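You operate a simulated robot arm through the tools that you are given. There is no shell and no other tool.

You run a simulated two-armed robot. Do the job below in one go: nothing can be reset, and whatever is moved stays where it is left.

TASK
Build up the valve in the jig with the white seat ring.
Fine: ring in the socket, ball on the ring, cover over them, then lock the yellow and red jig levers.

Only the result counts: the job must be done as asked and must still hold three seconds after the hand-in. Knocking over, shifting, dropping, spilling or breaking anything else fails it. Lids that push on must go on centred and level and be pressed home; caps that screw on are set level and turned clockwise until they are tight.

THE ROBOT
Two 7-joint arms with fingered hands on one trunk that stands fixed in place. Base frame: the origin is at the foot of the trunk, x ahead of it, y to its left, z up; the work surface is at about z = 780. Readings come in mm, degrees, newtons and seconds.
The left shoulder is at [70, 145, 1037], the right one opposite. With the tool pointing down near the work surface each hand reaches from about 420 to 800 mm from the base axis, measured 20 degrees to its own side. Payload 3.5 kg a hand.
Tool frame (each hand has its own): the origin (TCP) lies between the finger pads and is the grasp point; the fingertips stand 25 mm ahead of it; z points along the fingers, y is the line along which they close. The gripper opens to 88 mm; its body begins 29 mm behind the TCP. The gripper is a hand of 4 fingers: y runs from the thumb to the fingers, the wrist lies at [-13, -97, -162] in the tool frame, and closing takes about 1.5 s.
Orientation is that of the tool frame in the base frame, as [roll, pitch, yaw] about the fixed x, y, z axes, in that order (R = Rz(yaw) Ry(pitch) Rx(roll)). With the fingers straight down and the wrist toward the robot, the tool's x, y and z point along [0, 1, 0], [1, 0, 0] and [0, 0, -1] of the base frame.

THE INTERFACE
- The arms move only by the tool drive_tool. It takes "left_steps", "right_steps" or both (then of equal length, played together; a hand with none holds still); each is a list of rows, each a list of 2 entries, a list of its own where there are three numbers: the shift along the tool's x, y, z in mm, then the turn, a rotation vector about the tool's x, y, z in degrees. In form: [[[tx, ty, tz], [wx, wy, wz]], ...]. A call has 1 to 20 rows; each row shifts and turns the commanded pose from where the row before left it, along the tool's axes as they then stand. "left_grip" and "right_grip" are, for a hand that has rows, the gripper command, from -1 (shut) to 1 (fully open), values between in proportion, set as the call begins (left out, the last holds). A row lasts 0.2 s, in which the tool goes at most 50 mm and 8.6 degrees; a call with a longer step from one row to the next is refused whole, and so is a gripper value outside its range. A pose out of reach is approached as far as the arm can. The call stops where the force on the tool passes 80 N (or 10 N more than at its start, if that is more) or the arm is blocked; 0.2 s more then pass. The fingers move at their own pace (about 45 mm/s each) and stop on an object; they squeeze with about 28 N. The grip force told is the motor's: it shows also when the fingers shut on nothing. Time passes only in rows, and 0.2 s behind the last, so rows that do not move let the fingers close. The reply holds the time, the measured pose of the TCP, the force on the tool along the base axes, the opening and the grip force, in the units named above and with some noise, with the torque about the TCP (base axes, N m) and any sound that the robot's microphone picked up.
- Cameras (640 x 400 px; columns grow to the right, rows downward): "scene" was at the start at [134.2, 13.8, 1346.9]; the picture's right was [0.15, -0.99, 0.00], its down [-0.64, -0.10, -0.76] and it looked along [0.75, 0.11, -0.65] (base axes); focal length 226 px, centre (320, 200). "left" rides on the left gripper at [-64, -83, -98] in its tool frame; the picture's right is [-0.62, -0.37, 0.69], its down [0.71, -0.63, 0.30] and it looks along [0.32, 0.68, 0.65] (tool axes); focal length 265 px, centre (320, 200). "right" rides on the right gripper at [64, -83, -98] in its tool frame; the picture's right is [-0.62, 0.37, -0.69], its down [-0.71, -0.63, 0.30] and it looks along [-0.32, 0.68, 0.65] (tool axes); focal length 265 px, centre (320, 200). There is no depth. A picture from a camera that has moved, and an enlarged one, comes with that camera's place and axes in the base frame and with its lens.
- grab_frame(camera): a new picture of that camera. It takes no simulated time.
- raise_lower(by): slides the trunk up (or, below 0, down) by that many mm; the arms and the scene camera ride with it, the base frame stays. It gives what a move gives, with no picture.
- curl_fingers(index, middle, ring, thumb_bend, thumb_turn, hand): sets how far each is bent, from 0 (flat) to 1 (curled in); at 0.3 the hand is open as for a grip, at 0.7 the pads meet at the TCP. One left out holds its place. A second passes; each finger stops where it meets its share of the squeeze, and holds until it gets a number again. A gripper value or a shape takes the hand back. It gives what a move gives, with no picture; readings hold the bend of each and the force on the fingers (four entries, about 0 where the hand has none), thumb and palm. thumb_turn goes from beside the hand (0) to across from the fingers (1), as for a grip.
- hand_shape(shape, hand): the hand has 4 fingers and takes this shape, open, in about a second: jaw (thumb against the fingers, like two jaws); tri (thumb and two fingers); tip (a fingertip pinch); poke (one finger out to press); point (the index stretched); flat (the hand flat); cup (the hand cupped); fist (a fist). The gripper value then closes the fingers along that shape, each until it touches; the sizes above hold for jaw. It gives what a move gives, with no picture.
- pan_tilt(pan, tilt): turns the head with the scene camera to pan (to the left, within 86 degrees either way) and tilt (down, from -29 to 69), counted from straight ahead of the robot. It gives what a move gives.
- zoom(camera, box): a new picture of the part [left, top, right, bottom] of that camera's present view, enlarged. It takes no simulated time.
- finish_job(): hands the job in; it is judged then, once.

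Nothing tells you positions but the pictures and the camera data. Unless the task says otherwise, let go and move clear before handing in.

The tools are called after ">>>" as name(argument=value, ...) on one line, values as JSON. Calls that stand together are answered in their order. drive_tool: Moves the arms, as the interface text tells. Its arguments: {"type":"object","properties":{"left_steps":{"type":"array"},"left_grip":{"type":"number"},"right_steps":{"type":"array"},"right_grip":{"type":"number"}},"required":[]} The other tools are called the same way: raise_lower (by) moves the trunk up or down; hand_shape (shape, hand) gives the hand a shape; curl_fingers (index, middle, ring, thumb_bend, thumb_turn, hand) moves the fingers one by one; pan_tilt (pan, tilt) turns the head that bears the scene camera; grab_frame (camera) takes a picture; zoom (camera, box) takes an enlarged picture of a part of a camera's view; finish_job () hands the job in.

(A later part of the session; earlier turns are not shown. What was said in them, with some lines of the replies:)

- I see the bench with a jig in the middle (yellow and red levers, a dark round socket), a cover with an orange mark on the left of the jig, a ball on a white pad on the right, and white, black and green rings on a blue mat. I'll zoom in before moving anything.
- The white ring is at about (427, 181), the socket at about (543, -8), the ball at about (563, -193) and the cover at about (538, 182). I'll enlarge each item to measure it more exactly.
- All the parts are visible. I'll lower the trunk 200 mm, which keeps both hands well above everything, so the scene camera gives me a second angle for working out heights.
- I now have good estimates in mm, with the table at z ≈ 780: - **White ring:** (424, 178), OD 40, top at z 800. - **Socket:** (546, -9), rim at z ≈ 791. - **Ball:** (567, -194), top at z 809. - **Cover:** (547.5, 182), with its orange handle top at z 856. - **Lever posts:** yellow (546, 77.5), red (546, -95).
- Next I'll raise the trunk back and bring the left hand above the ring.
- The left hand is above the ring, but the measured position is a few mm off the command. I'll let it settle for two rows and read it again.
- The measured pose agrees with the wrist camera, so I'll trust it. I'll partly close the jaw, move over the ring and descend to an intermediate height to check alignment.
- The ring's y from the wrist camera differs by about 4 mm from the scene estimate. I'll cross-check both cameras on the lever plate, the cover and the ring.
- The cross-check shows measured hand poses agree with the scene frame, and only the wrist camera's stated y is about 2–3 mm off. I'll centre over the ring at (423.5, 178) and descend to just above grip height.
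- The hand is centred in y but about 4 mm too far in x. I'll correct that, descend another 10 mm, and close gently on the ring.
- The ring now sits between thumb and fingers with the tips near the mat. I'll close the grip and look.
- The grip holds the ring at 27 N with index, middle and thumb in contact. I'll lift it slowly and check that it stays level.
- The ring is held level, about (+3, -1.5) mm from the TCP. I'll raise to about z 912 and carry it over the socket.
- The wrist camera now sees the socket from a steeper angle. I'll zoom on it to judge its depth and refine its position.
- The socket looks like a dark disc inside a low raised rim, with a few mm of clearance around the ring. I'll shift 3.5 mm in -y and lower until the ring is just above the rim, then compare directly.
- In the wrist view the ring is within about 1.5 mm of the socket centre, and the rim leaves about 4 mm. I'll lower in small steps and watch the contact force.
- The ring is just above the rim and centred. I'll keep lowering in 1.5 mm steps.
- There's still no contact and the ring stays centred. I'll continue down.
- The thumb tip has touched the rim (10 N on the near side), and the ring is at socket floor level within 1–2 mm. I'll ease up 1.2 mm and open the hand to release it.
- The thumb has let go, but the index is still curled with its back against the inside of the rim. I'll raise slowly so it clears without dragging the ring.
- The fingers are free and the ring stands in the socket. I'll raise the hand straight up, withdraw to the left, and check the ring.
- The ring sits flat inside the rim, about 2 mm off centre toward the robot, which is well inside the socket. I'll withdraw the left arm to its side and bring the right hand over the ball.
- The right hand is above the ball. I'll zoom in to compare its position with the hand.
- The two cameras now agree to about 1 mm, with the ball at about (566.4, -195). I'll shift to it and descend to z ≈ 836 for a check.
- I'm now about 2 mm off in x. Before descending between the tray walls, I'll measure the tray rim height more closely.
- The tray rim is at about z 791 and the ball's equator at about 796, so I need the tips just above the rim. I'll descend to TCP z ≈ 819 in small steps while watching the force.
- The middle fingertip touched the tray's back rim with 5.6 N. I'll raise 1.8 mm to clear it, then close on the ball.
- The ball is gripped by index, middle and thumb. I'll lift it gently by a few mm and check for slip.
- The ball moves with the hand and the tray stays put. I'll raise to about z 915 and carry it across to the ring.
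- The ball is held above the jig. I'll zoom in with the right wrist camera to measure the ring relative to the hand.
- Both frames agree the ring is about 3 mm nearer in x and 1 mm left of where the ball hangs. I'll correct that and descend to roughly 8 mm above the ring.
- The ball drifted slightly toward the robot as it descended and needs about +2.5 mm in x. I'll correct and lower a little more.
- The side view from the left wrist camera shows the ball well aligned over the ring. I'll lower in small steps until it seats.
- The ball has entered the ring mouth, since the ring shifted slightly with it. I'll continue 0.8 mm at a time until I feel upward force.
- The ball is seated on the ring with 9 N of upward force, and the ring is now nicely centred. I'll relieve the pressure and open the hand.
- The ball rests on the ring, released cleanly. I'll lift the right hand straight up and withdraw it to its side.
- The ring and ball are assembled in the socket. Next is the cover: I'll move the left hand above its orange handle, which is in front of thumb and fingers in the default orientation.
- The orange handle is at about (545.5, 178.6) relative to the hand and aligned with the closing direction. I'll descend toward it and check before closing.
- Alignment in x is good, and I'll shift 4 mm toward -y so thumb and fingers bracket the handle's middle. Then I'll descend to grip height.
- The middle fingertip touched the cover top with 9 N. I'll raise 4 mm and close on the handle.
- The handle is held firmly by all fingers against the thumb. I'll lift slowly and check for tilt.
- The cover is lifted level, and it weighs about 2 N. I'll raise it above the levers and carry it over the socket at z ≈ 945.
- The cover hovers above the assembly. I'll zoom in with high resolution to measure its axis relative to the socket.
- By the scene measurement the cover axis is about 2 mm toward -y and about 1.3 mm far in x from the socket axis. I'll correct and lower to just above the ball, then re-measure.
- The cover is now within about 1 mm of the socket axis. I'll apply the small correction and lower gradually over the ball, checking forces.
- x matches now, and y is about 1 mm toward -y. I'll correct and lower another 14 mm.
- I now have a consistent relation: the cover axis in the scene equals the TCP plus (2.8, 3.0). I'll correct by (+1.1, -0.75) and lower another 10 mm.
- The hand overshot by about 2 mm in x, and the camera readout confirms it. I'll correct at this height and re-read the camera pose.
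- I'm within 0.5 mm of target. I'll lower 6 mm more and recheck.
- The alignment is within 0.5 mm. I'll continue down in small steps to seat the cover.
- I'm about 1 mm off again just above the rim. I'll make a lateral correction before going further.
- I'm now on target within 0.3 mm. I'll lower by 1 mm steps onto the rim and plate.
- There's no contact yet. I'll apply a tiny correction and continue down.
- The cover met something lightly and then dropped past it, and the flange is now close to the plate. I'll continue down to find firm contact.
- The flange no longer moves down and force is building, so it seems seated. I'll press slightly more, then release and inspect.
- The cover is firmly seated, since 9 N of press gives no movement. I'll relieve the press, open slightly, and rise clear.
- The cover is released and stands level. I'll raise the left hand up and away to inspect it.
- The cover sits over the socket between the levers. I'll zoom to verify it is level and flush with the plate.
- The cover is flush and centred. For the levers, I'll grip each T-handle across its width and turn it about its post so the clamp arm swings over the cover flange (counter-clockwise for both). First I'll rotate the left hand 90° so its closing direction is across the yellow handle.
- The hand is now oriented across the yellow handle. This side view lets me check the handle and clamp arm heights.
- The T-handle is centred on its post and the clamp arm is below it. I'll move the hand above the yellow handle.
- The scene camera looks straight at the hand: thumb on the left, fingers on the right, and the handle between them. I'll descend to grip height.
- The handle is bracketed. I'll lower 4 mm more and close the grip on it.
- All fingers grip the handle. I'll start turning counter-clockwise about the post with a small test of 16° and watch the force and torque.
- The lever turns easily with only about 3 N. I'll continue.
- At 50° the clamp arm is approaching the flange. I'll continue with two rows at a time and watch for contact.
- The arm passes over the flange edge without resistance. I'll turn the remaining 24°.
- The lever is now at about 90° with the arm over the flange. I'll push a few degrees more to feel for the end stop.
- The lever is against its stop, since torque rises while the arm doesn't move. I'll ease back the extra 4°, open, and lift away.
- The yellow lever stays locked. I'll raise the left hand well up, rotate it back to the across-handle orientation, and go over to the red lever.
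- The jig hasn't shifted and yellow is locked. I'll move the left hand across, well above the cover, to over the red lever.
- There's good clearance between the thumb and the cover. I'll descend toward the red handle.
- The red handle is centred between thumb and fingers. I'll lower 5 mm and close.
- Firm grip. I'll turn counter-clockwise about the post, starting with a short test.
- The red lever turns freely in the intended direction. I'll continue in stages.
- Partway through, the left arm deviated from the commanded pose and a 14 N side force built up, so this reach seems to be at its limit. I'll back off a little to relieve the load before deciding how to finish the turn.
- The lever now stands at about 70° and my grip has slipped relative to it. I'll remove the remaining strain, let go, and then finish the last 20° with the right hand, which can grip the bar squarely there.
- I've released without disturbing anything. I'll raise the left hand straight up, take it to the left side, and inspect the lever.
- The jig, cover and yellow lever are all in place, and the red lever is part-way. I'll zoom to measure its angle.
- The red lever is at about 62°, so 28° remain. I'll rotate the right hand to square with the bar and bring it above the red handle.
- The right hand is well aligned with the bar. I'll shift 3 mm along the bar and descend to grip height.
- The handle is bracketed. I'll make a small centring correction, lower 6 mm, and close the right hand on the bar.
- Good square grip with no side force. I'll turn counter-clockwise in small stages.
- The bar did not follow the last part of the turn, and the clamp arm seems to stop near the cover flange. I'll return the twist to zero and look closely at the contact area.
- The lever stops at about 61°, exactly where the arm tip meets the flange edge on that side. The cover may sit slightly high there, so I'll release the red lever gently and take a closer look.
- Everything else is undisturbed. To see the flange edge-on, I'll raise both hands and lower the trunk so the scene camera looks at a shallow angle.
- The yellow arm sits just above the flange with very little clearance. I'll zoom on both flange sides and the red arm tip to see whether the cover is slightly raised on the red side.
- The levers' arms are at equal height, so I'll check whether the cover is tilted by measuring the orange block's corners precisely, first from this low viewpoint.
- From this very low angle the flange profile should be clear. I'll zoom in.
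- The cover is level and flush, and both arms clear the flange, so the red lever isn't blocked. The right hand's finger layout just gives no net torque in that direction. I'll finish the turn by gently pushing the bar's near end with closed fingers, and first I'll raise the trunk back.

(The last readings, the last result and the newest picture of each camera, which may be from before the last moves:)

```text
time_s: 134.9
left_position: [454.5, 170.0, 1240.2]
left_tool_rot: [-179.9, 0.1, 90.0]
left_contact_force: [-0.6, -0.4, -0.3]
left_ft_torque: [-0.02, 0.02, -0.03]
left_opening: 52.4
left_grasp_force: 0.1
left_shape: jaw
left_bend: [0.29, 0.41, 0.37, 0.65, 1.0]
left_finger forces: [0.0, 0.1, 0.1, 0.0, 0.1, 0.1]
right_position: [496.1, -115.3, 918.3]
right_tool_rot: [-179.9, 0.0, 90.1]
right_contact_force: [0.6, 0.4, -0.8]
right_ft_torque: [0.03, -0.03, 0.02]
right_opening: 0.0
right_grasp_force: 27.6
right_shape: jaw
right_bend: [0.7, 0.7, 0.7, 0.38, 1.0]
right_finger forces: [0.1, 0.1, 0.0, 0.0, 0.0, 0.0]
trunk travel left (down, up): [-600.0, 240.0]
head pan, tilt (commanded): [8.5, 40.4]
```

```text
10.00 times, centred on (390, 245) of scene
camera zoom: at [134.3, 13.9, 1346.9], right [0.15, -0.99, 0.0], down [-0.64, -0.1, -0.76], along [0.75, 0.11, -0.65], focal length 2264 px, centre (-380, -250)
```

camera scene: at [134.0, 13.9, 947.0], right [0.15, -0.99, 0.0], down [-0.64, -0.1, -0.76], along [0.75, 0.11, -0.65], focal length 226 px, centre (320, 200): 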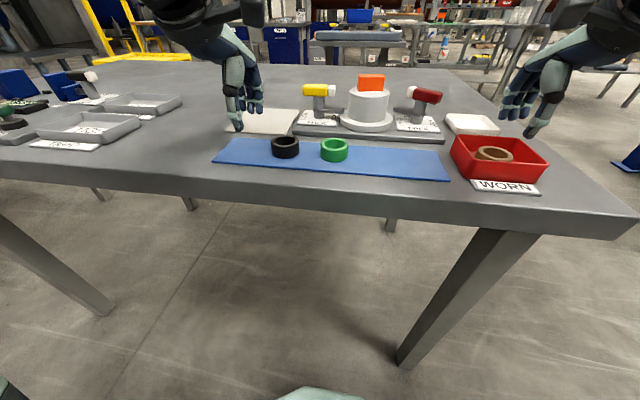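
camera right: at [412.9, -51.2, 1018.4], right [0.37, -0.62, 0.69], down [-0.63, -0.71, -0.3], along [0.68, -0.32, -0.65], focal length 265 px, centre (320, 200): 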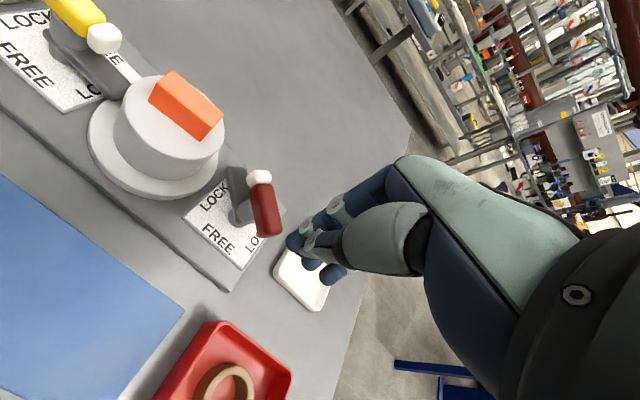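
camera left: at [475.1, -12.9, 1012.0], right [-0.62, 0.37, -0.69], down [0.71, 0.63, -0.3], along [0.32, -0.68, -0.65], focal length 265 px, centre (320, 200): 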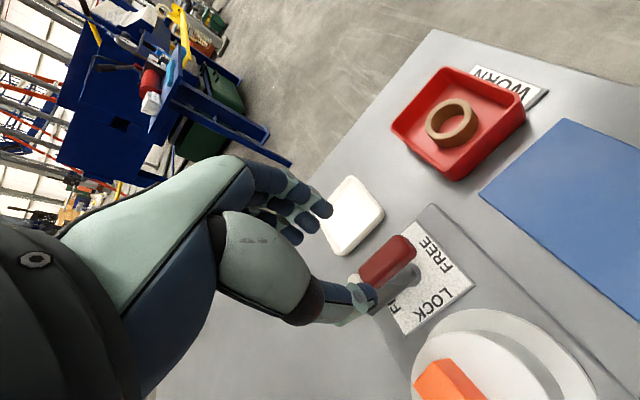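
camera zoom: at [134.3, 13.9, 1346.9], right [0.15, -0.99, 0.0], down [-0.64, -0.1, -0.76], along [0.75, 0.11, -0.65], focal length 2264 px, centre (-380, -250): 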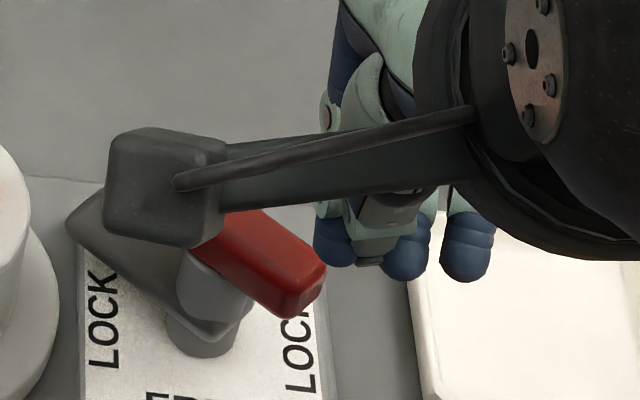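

The closed fingertips can act as a pusher. I'll shift 4 mm in -y and descend in front of the bar's near end, with a clear gap in x.

>>> drive_tool(right_steps=[[[-4, 0, 15], [0, 0, 0]], [[0, 0, 20], [0, 0, 0]], [[0, 0, 15], [0, 0, 0]], [[0, 0, 9], [0, 0, 0]], [[0, 0, 0], [0, 0, 0]], [[0, 0, 0], [0, 0, 0]]])

>>> zoom(camera="right", box=[180, 130, 380, 310])

>>> zoom(camera="scene", box=[360, 230, 420, 275])

```text
time_s: 136.3
left_position: [453.8, 169.8, 1240.8]
left_tool_rot: [-180.0, 0.0, 90.0]
left_contact_force: [-0.6, 0.0, 1.2]
left_ft_torque: [0.02, 0.01, 0.01]
left_opening: 52.4
left_grasp_force: 0.0
left_shape: jaw
left_bend: [0.29, 0.41, 0.37, 0.65, 1.0]
left_finger forces: [0.1, 0.0, 0.0, 0.0, 0.1, 0.1]
right_position: [498.1, -119.3, 858.2]
right_tool_rot: [179.9, 0.0, 89.9]
right_contact_force: [0.0, 0.0, 0.7]
right_ft_torque: [-0.03, -0.03, -0.05]
right_opening: 0.0
right_grasp_force: 28.1
right_shape: jaw
right_bend: [0.7, 0.7, 0.7, 0.38, 1.0]
right_finger forces: [0.1, 0.0, 0.0, 0.0, 0.0, 0.0]
trunk travel left (down, up): [-600.0, 240.0]
head pan, tilt (commanded): [8.5, 40.4]
```

```text
2.22 times, centred on (280, 220) of right
camera zoom: at [414.1, -54.8, 959.4], right [0.37, -0.62, 0.69], down [-0.63, -0.71, -0.3], along [0.68, -0.32, -0.65], focal length 590 px, centre (409, 156)
```

zoom: 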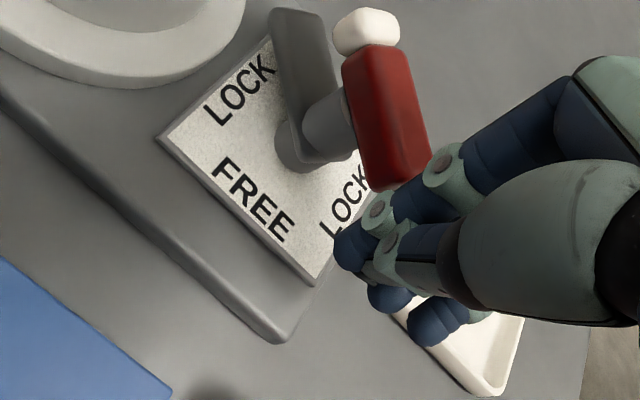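

```text
8.89 times, centred on (390, 252) of scene
camera zoom: at [134.2, 13.8, 1346.9], right [0.15, -0.99, 0.0], down [-0.64, -0.1, -0.76], along [0.75, 0.11, -0.65], focal length 2012 px, centre (-302, -267)
```

zoom: 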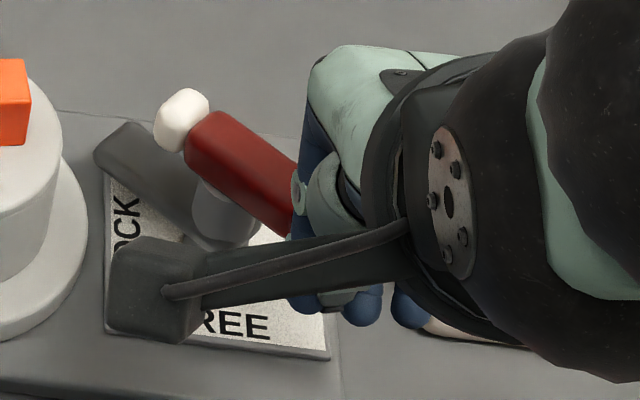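

The index finger is just in front of the bar's near end. I'll push slowly toward +x in 2 mm steps, watching the force and the lever.

>>> drive_tool(right_steps=[[[0, 2, 0], [0, 0, 0]], [[0, 2, 0], [0, 0, 0]], [[0, 0, 0], [0, 0, 0]]])

>>> zoom(camera="scene", box=[360, 230, 420, 275])

>>> drive_tool(right_steps=[[[0, 2, 0], [0, 0, 0]], [[0, 2, 0], [0, 0, 0]], [[0, 0, 0], [0, 0, 0]]])

>>> zoom(camera="scene", box=[360, 230, 420, 275])

```text
time_s: 137.1
left_position: [453.4, 170.0, 1239.7]
left_tool_rot: [179.9, 0.0, 90.0]
left_contact_force: [0.2, 0.2, -0.5]
left_ft_torque: [-0.03, 0.03, 0.03]
left_opening: 52.2
left_grasp_force: 0.0
left_shape: jaw
left_bend: [0.29, 0.41, 0.37, 0.65, 1.0]
left_finger forces: [0.0, 0.1, 0.0, 0.0, 0.1, 0.0]
right_position: [503.0, -118.7, 858.0]
right_tool_rot: [179.9, 0.0, 90.0]
right_contact_force: [0.9, -0.1, 0.4]
right_ft_torque: [-0.01, -0.01, 0.02]
right_opening: 0.0
right_grasp_force: 27.7
right_shape: jaw
right_bend: [0.7, 0.7, 0.7, 0.38, 1.0]
right_finger forces: [0.0, 0.0, 0.1, 0.0, 0.0, 0.0]
trunk travel left (down, up): [-600.0, 240.0]
head pan, tilt (commanded): [8.5, 40.4]
```

```text
8.89 times, centred on (390, 252) of scene
camera zoom: at [134.1, 13.8, 1346.9], right [0.15, -0.99, 0.0], down [-0.64, -0.1, -0.76], along [0.75, 0.11, -0.65], focal length 2012 px, centre (-302, -267)
```

zoom: 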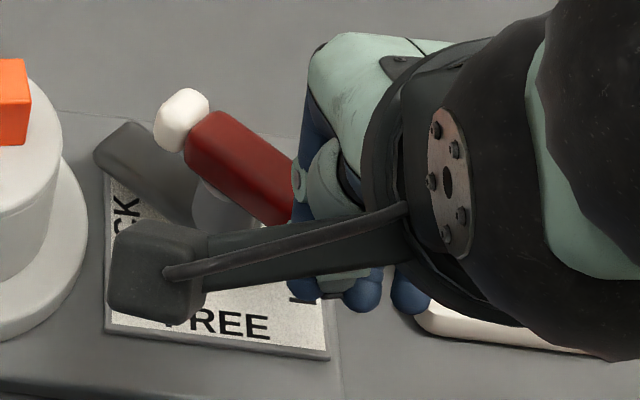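

```text
time_s: 137.9
left_position: [454.4, 169.3, 1239.6]
left_tool_rot: [180.0, 0.0, 90.0]
left_contact_force: [0.3, -0.2, 0.3]
left_ft_torque: [0.0, 0.04, -0.03]
left_opening: 52.3
left_grasp_force: 0.0
left_shape: jaw
left_bend: [0.29, 0.41, 0.37, 0.65, 1.0]
left_finger forces: [0.0, 0.0, 0.0, 0.0, 0.0, 0.1]
right_position: [506.7, -119.6, 858.8]
right_tool_rot: [-180.0, 0.1, 90.0]
right_contact_force: [-0.1, -0.2, 0.3]
right_ft_torque: [0.04, 0.02, -0.03]
right_opening: 0.0
right_grasp_force: 28.5
right_shape: jaw
right_bend: [0.7, 0.7, 0.7, 0.38, 1.0]
right_finger forces: [0.0, 0.1, 0.1, 0.1, 0.0, 0.1]
trunk travel left (down, up): [-600.0, 240.0]
head pan, tilt (commanded): [8.5, 40.4]
```

```text
8.89 times, centred on (390, 252) of scene
camera zoom: at [134.2, 13.9, 1346.9], right [0.15, -0.99, 0.0], down [-0.64, -0.1, -0.76], along [0.75, 0.11, -0.65], focal length 2012 px, centre (-302, -267)
```

zoom: 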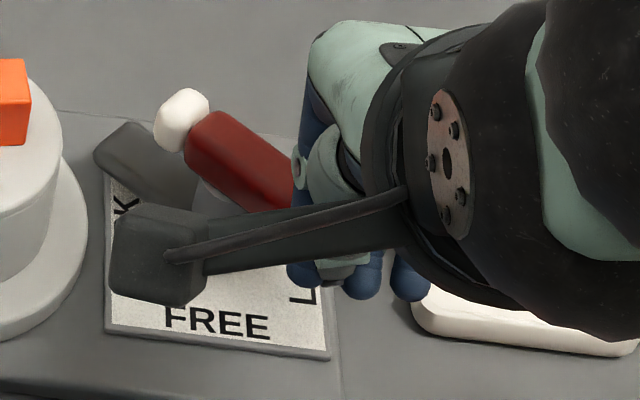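

>>> drive_tool(right_steps=[[[0, 2, 0], [0, 0, 0]], [[0, 2, 0], [0, 0, 0]], [[0, 0, 0], [0, 0, 0]]])

>>> zoom(camera="right", box=[180, 130, 380, 310])

>>> zoom(camera="scene", box=[360, 230, 420, 275])

```text
time_s: 138.7
left_position: [452.9, 169.0, 1240.6]
left_tool_rot: [-179.9, -0.1, 90.1]
left_contact_force: [0.5, -1.3, 0.0]
left_ft_torque: [-0.01, -0.03, -0.05]
left_opening: 52.3
left_grasp_force: 0.1
left_shape: jaw
left_bend: [0.29, 0.41, 0.37, 0.65, 1.0]
left_finger forces: [0.1, 0.0, 0.0, 0.1, 0.0, 0.0]
right_position: [510.0, -120.2, 857.6]
right_tool_rot: [-180.0, 0.0, 89.9]
right_contact_force: [-0.6, -0.3, 0.1]
right_ft_torque: [-0.01, -0.01, 0.01]
right_opening: 0.0
right_grasp_force: 28.1
right_shape: jaw
right_bend: [0.7, 0.7, 0.7, 0.38, 1.0]
right_finger forces: [0.1, 0.1, 0.0, 0.0, 0.1, 0.0]
trunk travel left (down, up): [-600.0, 240.0]
head pan, tilt (commanded): [8.5, 40.4]
```

```text
2.22 times, centred on (280, 220) of right
camera zoom: at [425.9, -55.5, 959.4], right [0.37, -0.62, 0.69], down [-0.63, -0.71, -0.3], along [0.68, -0.32, -0.65], focal length 590 px, centre (409, 156)
```

zoom: 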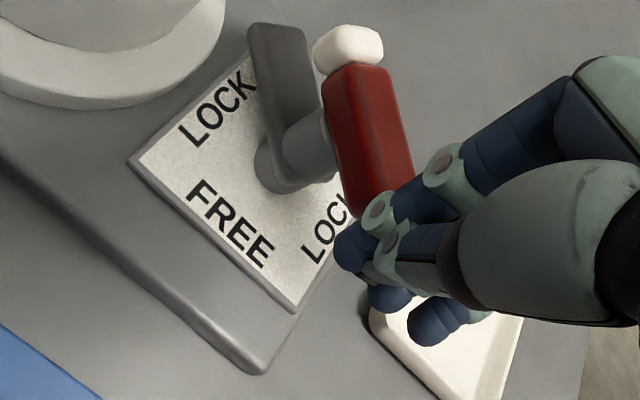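

```text
8.89 times, centred on (390, 252) of scene
camera zoom: at [134.0, 13.8, 1346.9], right [0.15, -0.99, 0.0], down [-0.64, -0.1, -0.76], along [0.75, 0.11, -0.65], focal length 2012 px, centre (-302, -267)
```

zoom: 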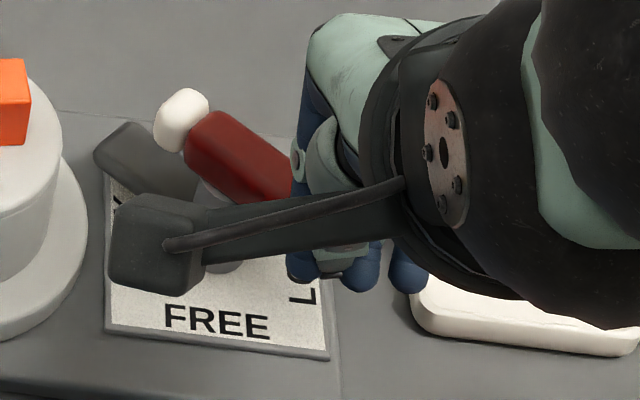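

>>> drive_tool(right_steps=[[[0, 2, 0], [0, 0, 0]], [[0, 2, 0], [0, 0, 0]], [[0, 0, 0], [0, 0, 0]]])

>>> zoom(camera="right", box=[180, 130, 380, 310])

>>> zoom(camera="scene", box=[360, 230, 420, 275])

```text
time_s: 139.5
left_position: [452.3, 168.5, 1240.7]
left_tool_rot: [179.9, 0.1, 90.0]
left_contact_force: [-1.5, 0.0, -0.1]
left_ft_torque: [-0.01, 0.01, -0.01]
left_opening: 52.7
left_grasp_force: 0.1
left_shape: jaw
left_bend: [0.29, 0.41, 0.37, 0.65, 1.0]
left_finger forces: [0.0, 0.0, 0.1, 0.0, 0.0, 0.1]
right_position: [512.3, -119.0, 859.8]
right_tool_rot: [-179.9, 0.0, 90.0]
right_contact_force: [-6.4, -1.8, 1.5]
right_ft_torque: [-0.01, 0.02, 0.01]
right_opening: 0.0
right_grasp_force: 28.4
right_shape: jaw
right_bend: [0.7, 0.7, 0.7, 0.37, 1.0]
right_finger forces: [0.0, 0.0, 0.1, 0.1, 0.0, 0.0]
trunk travel left (down, up): [-600.0, 240.0]
head pan, tilt (commanded): [8.5, 40.4]
```

```text
2.22 times, centred on (280, 220) of right
camera zoom: at [428.6, -56.0, 959.7], right [0.37, -0.62, 0.69], down [-0.63, -0.71, -0.3], along [0.68, -0.33, -0.65], focal length 590 px, centre (409, 156)
```

zoom: 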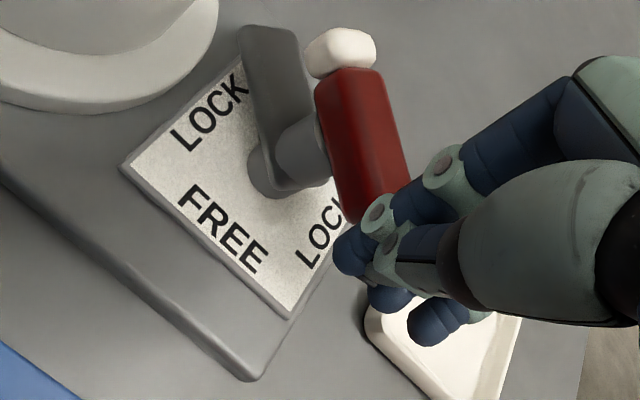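

```text
8.89 times, centred on (390, 252) of scene
camera zoom: at [132.5, 13.4, 1347.1], right [0.15, -0.99, 0.0], down [-0.64, -0.1, -0.76], along [0.75, 0.11, -0.65], focal length 2012 px, centre (-302, -267)
```

zoom: 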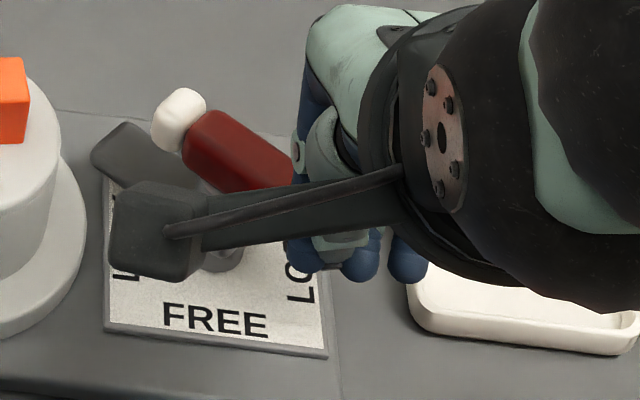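

Contact is made at 6 N. I'll push on in 1 mm steps and see whether the lever turns.

>>> drive_tool(right_steps=[[[0, 1.2, 0], [0, 0, 0]], [[0, 0, 0], [0, 0, 0]]])

>>> drive_tool(right_steps=[[[0, 1.2, 0], [0, 0, 0]], [[0, 0, 0], [0, 0, 0]]])

>>> zoom(camera="right", box=[180, 130, 380, 310])

>>> zoom(camera="scene", box=[300, 220, 420, 290])

```text
time_s: 140.1
left_position: [450.9, 167.8, 1241.2]
left_tool_rot: [179.9, 0.0, 90.0]
left_contact_force: [-0.5, -0.1, 0.4]
left_ft_torque: [-0.03, 0.01, -0.01]
left_opening: 52.4
left_grasp_force: 0.1
left_shape: jaw
left_bend: [0.29, 0.41, 0.37, 0.65, 1.0]
left_finger forces: [0.0, 0.1, 0.1, 0.0, 0.0, 0.0]
right_position: [513.7, -120.3, 859.9]
right_tool_rot: [-180.0, 0.0, 90.0]
right_contact_force: [-8.8, -5.4, 1.0]
right_ft_torque: [-0.05, 0.15, 0.02]
right_opening: 0.0
right_grasp_force: 28.3
right_shape: jaw
right_bend: [0.7, 0.7, 0.7, 0.37, 1.0]
right_finger forces: [0.0, 0.0, 0.0, 0.0, 0.0, 0.0]
trunk travel left (down, up): [-600.0, 240.0]
head pan, tilt (commanded): [8.5, 40.4]
```

```text
time_s: 140.7
left_position: [451.8, 168.8, 1241.7]
left_tool_rot: [179.9, -0.2, 89.9]
left_contact_force: [-0.6, 0.2, 0.7]
left_ft_torque: [-0.06, 0.01, 0.02]
left_opening: 52.3
left_grasp_force: 0.1
left_shape: jaw
left_bend: [0.29, 0.41, 0.37, 0.65, 1.0]
left_finger forces: [0.0, 0.0, 0.0, 0.0, 0.1, 0.0]
right_position: [514.1, -120.4, 859.1]
right_tool_rot: [179.9, 0.0, 90.0]
right_contact_force: [-10.1, -6.7, 1.7]
right_ft_torque: [-0.05, 0.11, 0.07]
right_opening: 0.0
right_grasp_force: 27.4
right_shape: jaw
right_bend: [0.7, 0.7, 0.7, 0.37, 1.0]
right_finger forces: [0.1, 0.0, 0.1, 0.1, 0.0, 0.1]
trunk travel left (down, up): [-600.0, 240.0]
head pan, tilt (commanded): [8.5, 40.4]
```

```text
2.22 times, centred on (280, 220) of right
camera zoom: at [430.3, -56.3, 960.4], right [0.37, -0.62, 0.69], down [-0.63, -0.71, -0.31], along [0.68, -0.32, -0.65], focal length 590 px, centre (409, 156)
```

zoom: 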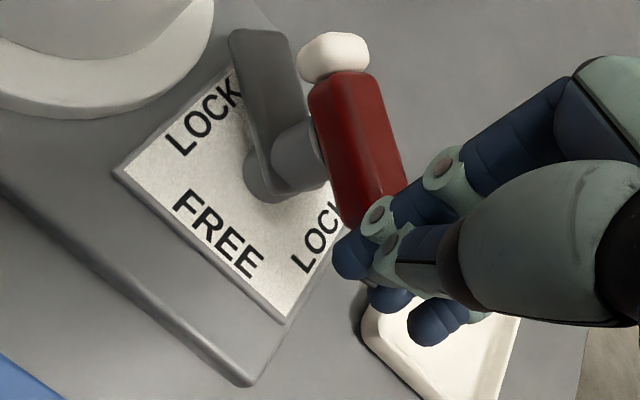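

```text
5.33 times, centred on (360, 255) of scene
camera zoom: at [131.4, 12.5, 1347.2], right [0.15, -0.99, 0.0], down [-0.64, -0.1, -0.76], along [0.75, 0.11, -0.65], focal length 1207 px, centre (107, -93)
```

zoom: 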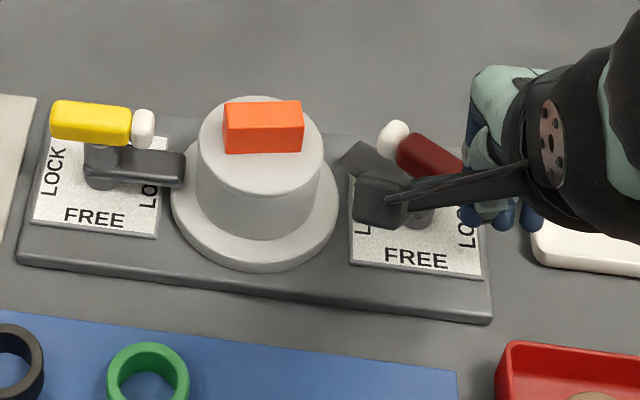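

The lever isn't moving under about 0.12 N·m, so something does block it near 62°. I'll back the right hand off and use its camera from the red side to look directly at the arm tip and flange.

>>> drive_tool(right_steps=[[[0, -3, 0], [0, 0, 0]], [[0, -8, 0], [0, 0, 0]], [[0, -8, -10], [0, 0, 0]], [[0, 0, -35], [0, 0, 0]], [[0, 0, -40], [0, 0, 0]], [[-20, 0, -30], [0, 0, 0]], [[-30, 0, 0], [0, 0, -8]], [[-30, 0, 0], [0, 0, -8]], [[0, 0, 0], [0, 0, -8]], [[0, 0, 0], [0, 0, -8]], [[0, 0, 0], [0, 0, -8]], [[0, 0, 0], [0, 0, -8]], [[0, 0, 0], [0, 0, -8]], [[0, 0, 0], [0, 0, -8]], [[0, 0, 0], [0, 0, -8]], [[0, 0, 0], [0, 0, -8]], [[0, 0, 0], [0, 0, -8]], [[0, 0, 0], [0, 0, 0]]], right_grip=0)

>>> grab_frame(camera="right")

>>> grab_frame(camera="scene")

```text
time_s: 144.5
left_position: [452.0, 168.1, 1240.9]
left_tool_rot: [-180.0, 0.0, 90.0]
left_contact_force: [0.7, -0.3, -0.8]
left_ft_torque: [0.03, -0.03, 0.01]
left_opening: 52.2
left_grasp_force: 0.0
left_shape: jaw
left_bend: [0.29, 0.41, 0.37, 0.65, 1.0]
left_finger forces: [0.0, 0.0, 0.0, 0.1, 0.0, 0.1]
right_position: [501.5, -197.7, 974.7]
right_tool_rot: [180.0, 0.1, 178.1]
right_contact_force: [-0.6, 0.3, 0.4]
right_ft_torque: [0.0, 0.03, -0.02]
right_opening: 43.9
right_grasp_force: 0.1
right_shape: jaw
right_bend: [0.74, 0.44, 0.41, 0.69, 1.0]
right_finger forces: [0.0, 0.1, 0.0, 0.0, 0.0, 0.0]
trunk travel left (down, up): [-600.0, 240.0]
head pan, tilt (commanded): [8.5, 40.4]
```

```text
taken
camera right: at [433.5, -279.5, 1075.0], right [0.63, 0.35, 0.69], down [0.69, -0.65, -0.3], along [0.35, 0.67, -0.65], focal length 265 px, centre (320, 200)
```

right: 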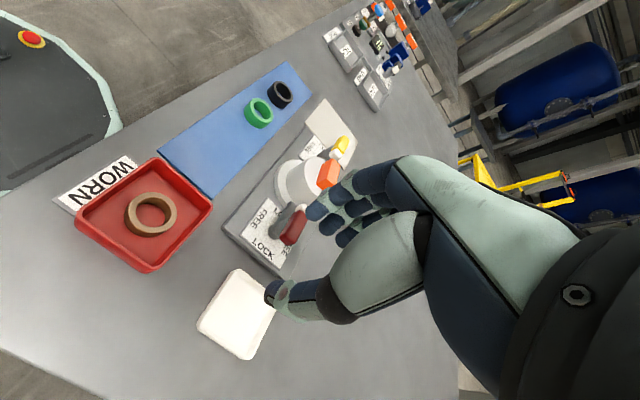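

```text
taken
camera scene: at [133.8, 13.9, 1347.0], right [0.15, -0.99, 0.0], down [-0.64, -0.1, -0.76], along [0.75, 0.11, -0.65], focal length 226 px, centre (320, 200)
```

scene: 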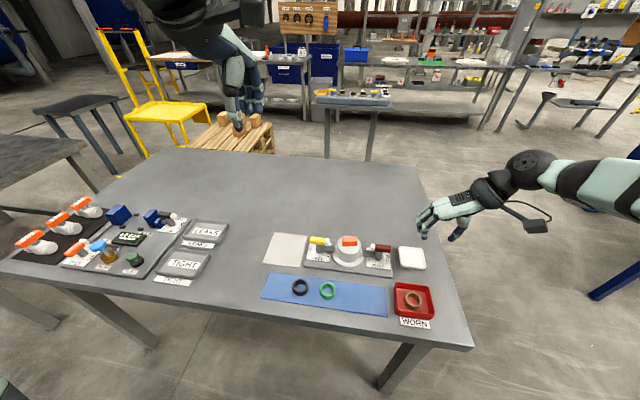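

>>> zoom(camera="scene", box=[290, 220, 410, 280])

>>> zoom(camera="scene", box=[360, 240, 400, 265])

>>> zoom(camera="right", box=[220, 150, 360, 270])

```text
5.33 times, centred on (350, 250) of scene
camera zoom: at [133.8, 13.9, 1347.0], right [0.15, -0.99, 0.0], down [-0.64, -0.1, -0.76], along [0.75, 0.11, -0.65], focal length 1207 px, centre (160, -67)
```

zoom: 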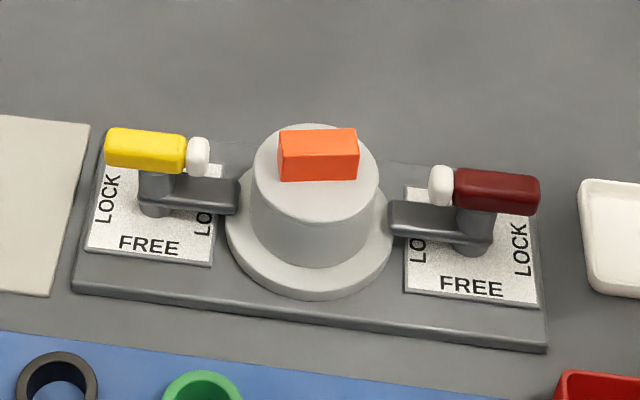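

```text
16.00 times, centred on (380, 252) of scene
camera zoom: at [133.8, 13.9, 1347.0], right [0.15, -0.99, 0.0], down [-0.64, -0.1, -0.76], along [0.75, 0.11, -0.65], focal length 3622 px, centre (-640, -640)
```

zoom: 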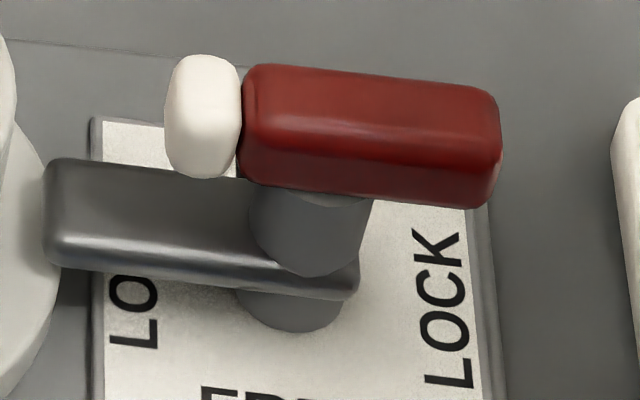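

```text
3.33 times, centred on (290, 210) of right
camera zoom: at [433.5, -279.5, 1075.0], right [0.63, 0.35, 0.69], down [0.69, -0.65, -0.3], along [0.35, 0.67, -0.65], focal length 885 px, centre (420, 167)
```

zoom: 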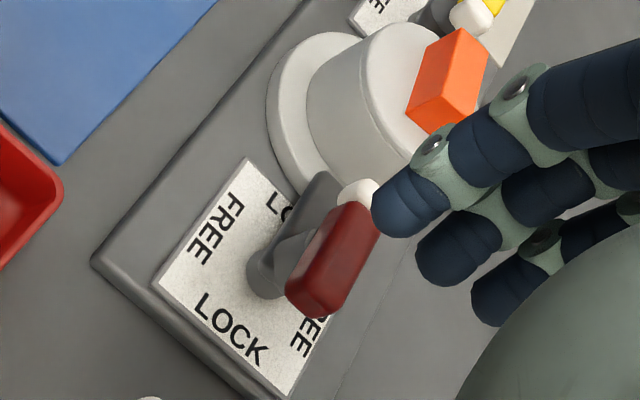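

The red lever is now at about 90°: when the fingers opened they swept its end round, and its arm lies over the flange like the yellow one. I'll measure both levers precisely.

>>> zoom(camera="scene", box=[304, 238, 344, 263])

>>> zoom(camera="scene", box=[372, 244, 396, 259])

>>> zoom(camera="scene", box=[306, 240, 330, 255])

```text
16.00 times, centred on (324, 250) of scene
camera zoom: at [133.8, 13.9, 1347.0], right [0.15, -0.99, 0.0], down [-0.64, -0.1, -0.76], along [0.75, 0.11, -0.65], focal length 3622 px, centre (256, -608)
```

zoom: 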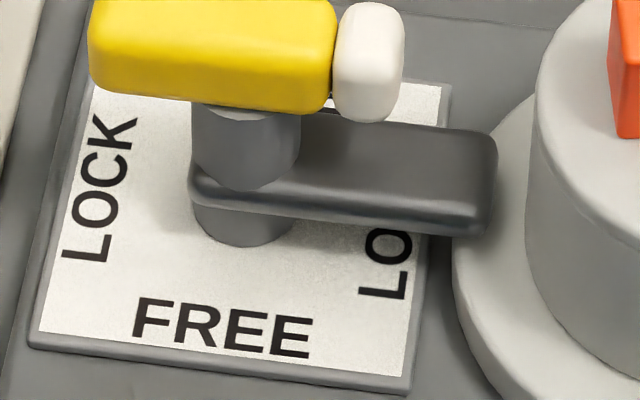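

```text
16.00 times, centred on (384, 252) of scene
camera zoom: at [133.8, 13.9, 1347.0], right [0.15, -0.99, 0.0], down [-0.64, -0.1, -0.76], along [0.75, 0.11, -0.65], focal length 3622 px, centre (-704, -624)
```

zoom: 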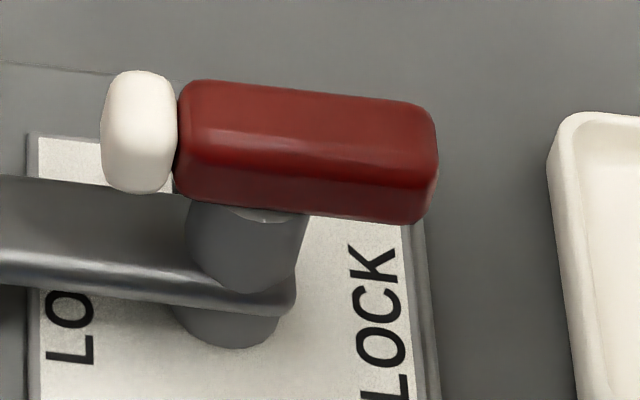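

```text
16.00 times, centred on (318, 248) of scene
camera zoom: at [133.8, 13.9, 1347.0], right [0.15, -0.99, 0.0], down [-0.64, -0.1, -0.76], along [0.75, 0.11, -0.65], focal length 3622 px, centre (352, -560)
```

zoom: 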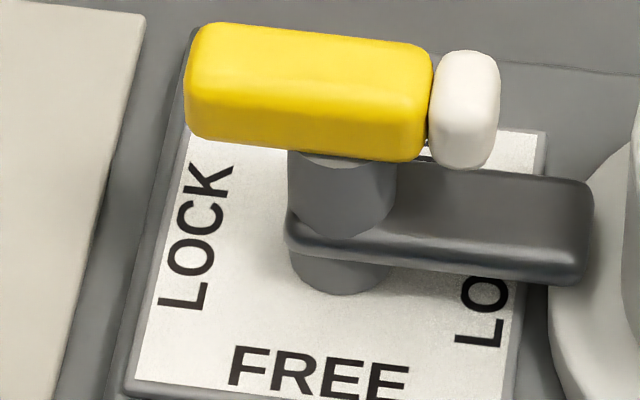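

Both levers are at 90° within about half a degree, with their arms over the flange, and jig and cover are unmoved. I'll move the right hand clear and do a final overall check.

>>> drive_tool(right_steps=[[[0, 0, -40], [0, 0, 0]], [[0, 0, -40], [0, 0, 0]], [[0, 0, -40], [0, 0, 0]], [[0, -10, -40], [0, 0, 8]], [[0, -10, -30], [0, 0, 8]], [[0, -10, 0], [0, 0, 8]], [[0, -10, 0], [0, 0, 8]], [[0, 0, 0], [0, 0, 8]], [[0, 0, 0], [0, 0, 8]], [[0, 0, 0], [0, 0, 8]], [[0, 0, 0], [0, 0, 8]], [[0, 0, 0], [0, 0, 8]], [[0, 0, 0], [0, 0, 8]], [[0, 0, 0], [0, 0, 8]], [[0, 0, 0], [0, 0, 0]]])

>>> grab_frame(camera="scene")

>>> zoom(camera="scene", box=[250, 220, 450, 340])

>>> zoom(camera="right", box=[0, 80, 260, 380])

>>> zoom(camera="scene", box=[0, 180, 240, 310])

```text
time_s: 147.7
left_position: [453.3, 168.5, 1240.1]
left_tool_rot: [180.0, 0.0, 89.9]
left_contact_force: [0.1, -0.1, 0.2]
left_ft_torque: [-0.02, 0.0, 0.01]
left_opening: 52.4
left_grasp_force: 0.1
left_shape: jaw
left_bend: [0.29, 0.41, 0.37, 0.65, 1.0]
left_finger forces: [0.0, 0.0, 0.0, 0.0, 0.1, 0.0]
right_position: [493.5, -238.2, 1164.1]
right_tool_rot: [179.9, -0.1, 89.9]
right_contact_force: [-0.3, -1.7, -0.5]
right_ft_torque: [0.02, -0.02, 0.0]
right_opening: 44.1
right_grasp_force: 0.0
right_shape: jaw
right_bend: [0.74, 0.44, 0.41, 0.69, 1.0]
right_finger forces: [0.0, 0.0, 0.0, 0.0, 0.0, 0.0]
trunk travel left (down, up): [-600.0, 240.0]
head pan, tilt (commanded): [8.5, 40.4]
```

```text
taken
camera scene: at [134.2, 13.3, 1346.9], right [0.15, -0.99, 0.0], down [-0.64, -0.1, -0.76], along [0.75, 0.11, -0.65], focal length 226 px, centre (320, 200)
```

scene: 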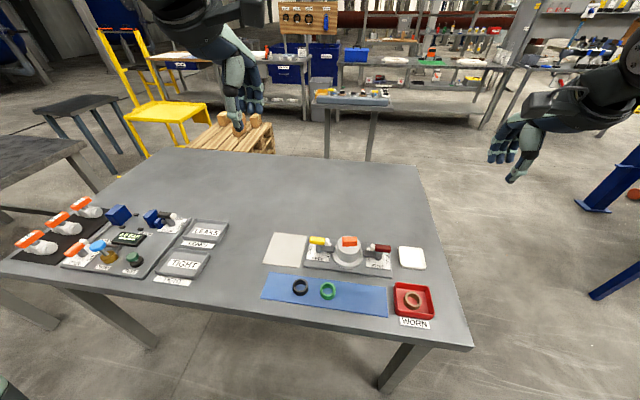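

```text
3.20 times, centred on (350, 280) of scene
camera zoom: at [134.2, 13.3, 1346.9], right [0.15, -0.99, 0.0], down [-0.64, -0.1, -0.76], along [0.75, 0.11, -0.65], focal length 724 px, centre (224, -56)
```

zoom: 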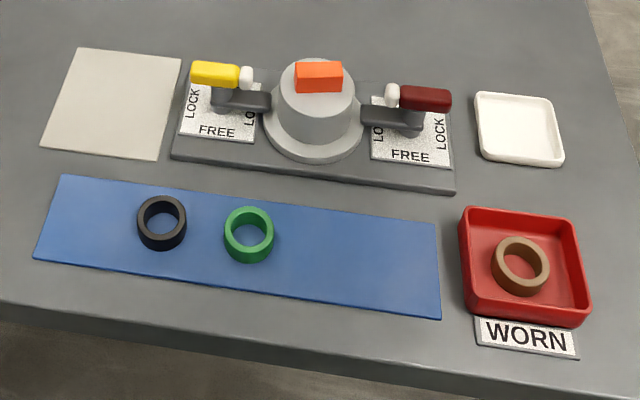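

```text
1.33 times, centred on (130, 230) of right
camera zoom: at [408.2, -173.0, 1264.6], right [0.37, -0.62, 0.69], down [-0.63, -0.71, -0.31], along [0.68, -0.33, -0.65], focal length 354 px, centre (573, 160)
```

zoom: 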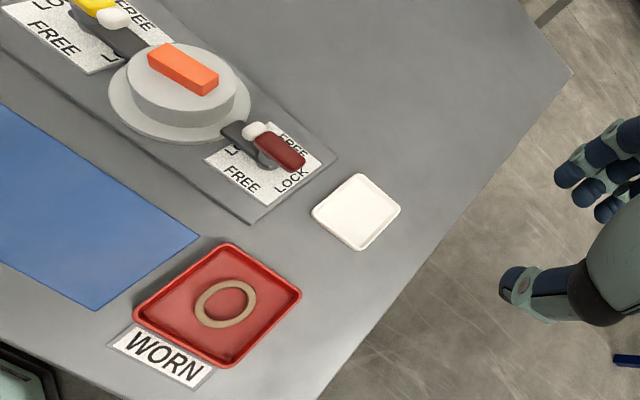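

```text
2.67 times, centred on (120, 245) of scene
camera zoom: at [134.2, 13.3, 1346.9], right [0.15, -0.99, 0.0], down [-0.64, -0.1, -0.76], along [0.75, 0.11, -0.65], focal length 604 px, centre (853, 80)
```

zoom: 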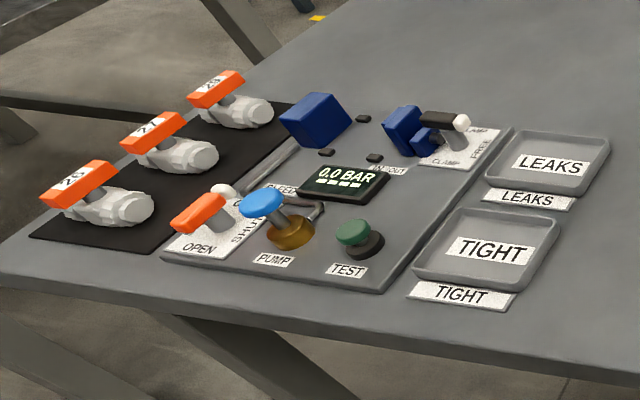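

The result as I see it:
- The white ring is in the socket with the ball on it.
- The cover is level and flush over them.
- Both levers are turned to LOCK with their arms over the flange.
- Nothing else on the bench has moved, and both hands are clear.

I'm handing in the job.

>>> finish_job()

```text
The job is handed in.
```

I've built up the valve in the jig and handed the job in. I haven't seen the judging result.

- **Ring and ball:** the white ring sits flat in the socket, and the ball was seated on it before the cover went on. I can't see either of them under the cover now.
- **Cover:** it lies flush on the jig plate, level to within about 1 mm and centred to about 1 mm. I pressed it down with about 9 N and it did not move further.
- **Yellow lever:** I turned it 90° to LOCK against its stop, and its arm lies over the cover flange.
- **Red lever:** it is also at LOCK, at 90° within about half a degree, with its arm over the flange. It stuck at about 62° when I tried to twist it. The last part was not a controlled turn: the right hand's fingers swept it round as they opened. I checked its angle from the pictures but did not push it to feel the stop.

In the last pictures nothing else on the bench had moved, and both hands were open and clear.
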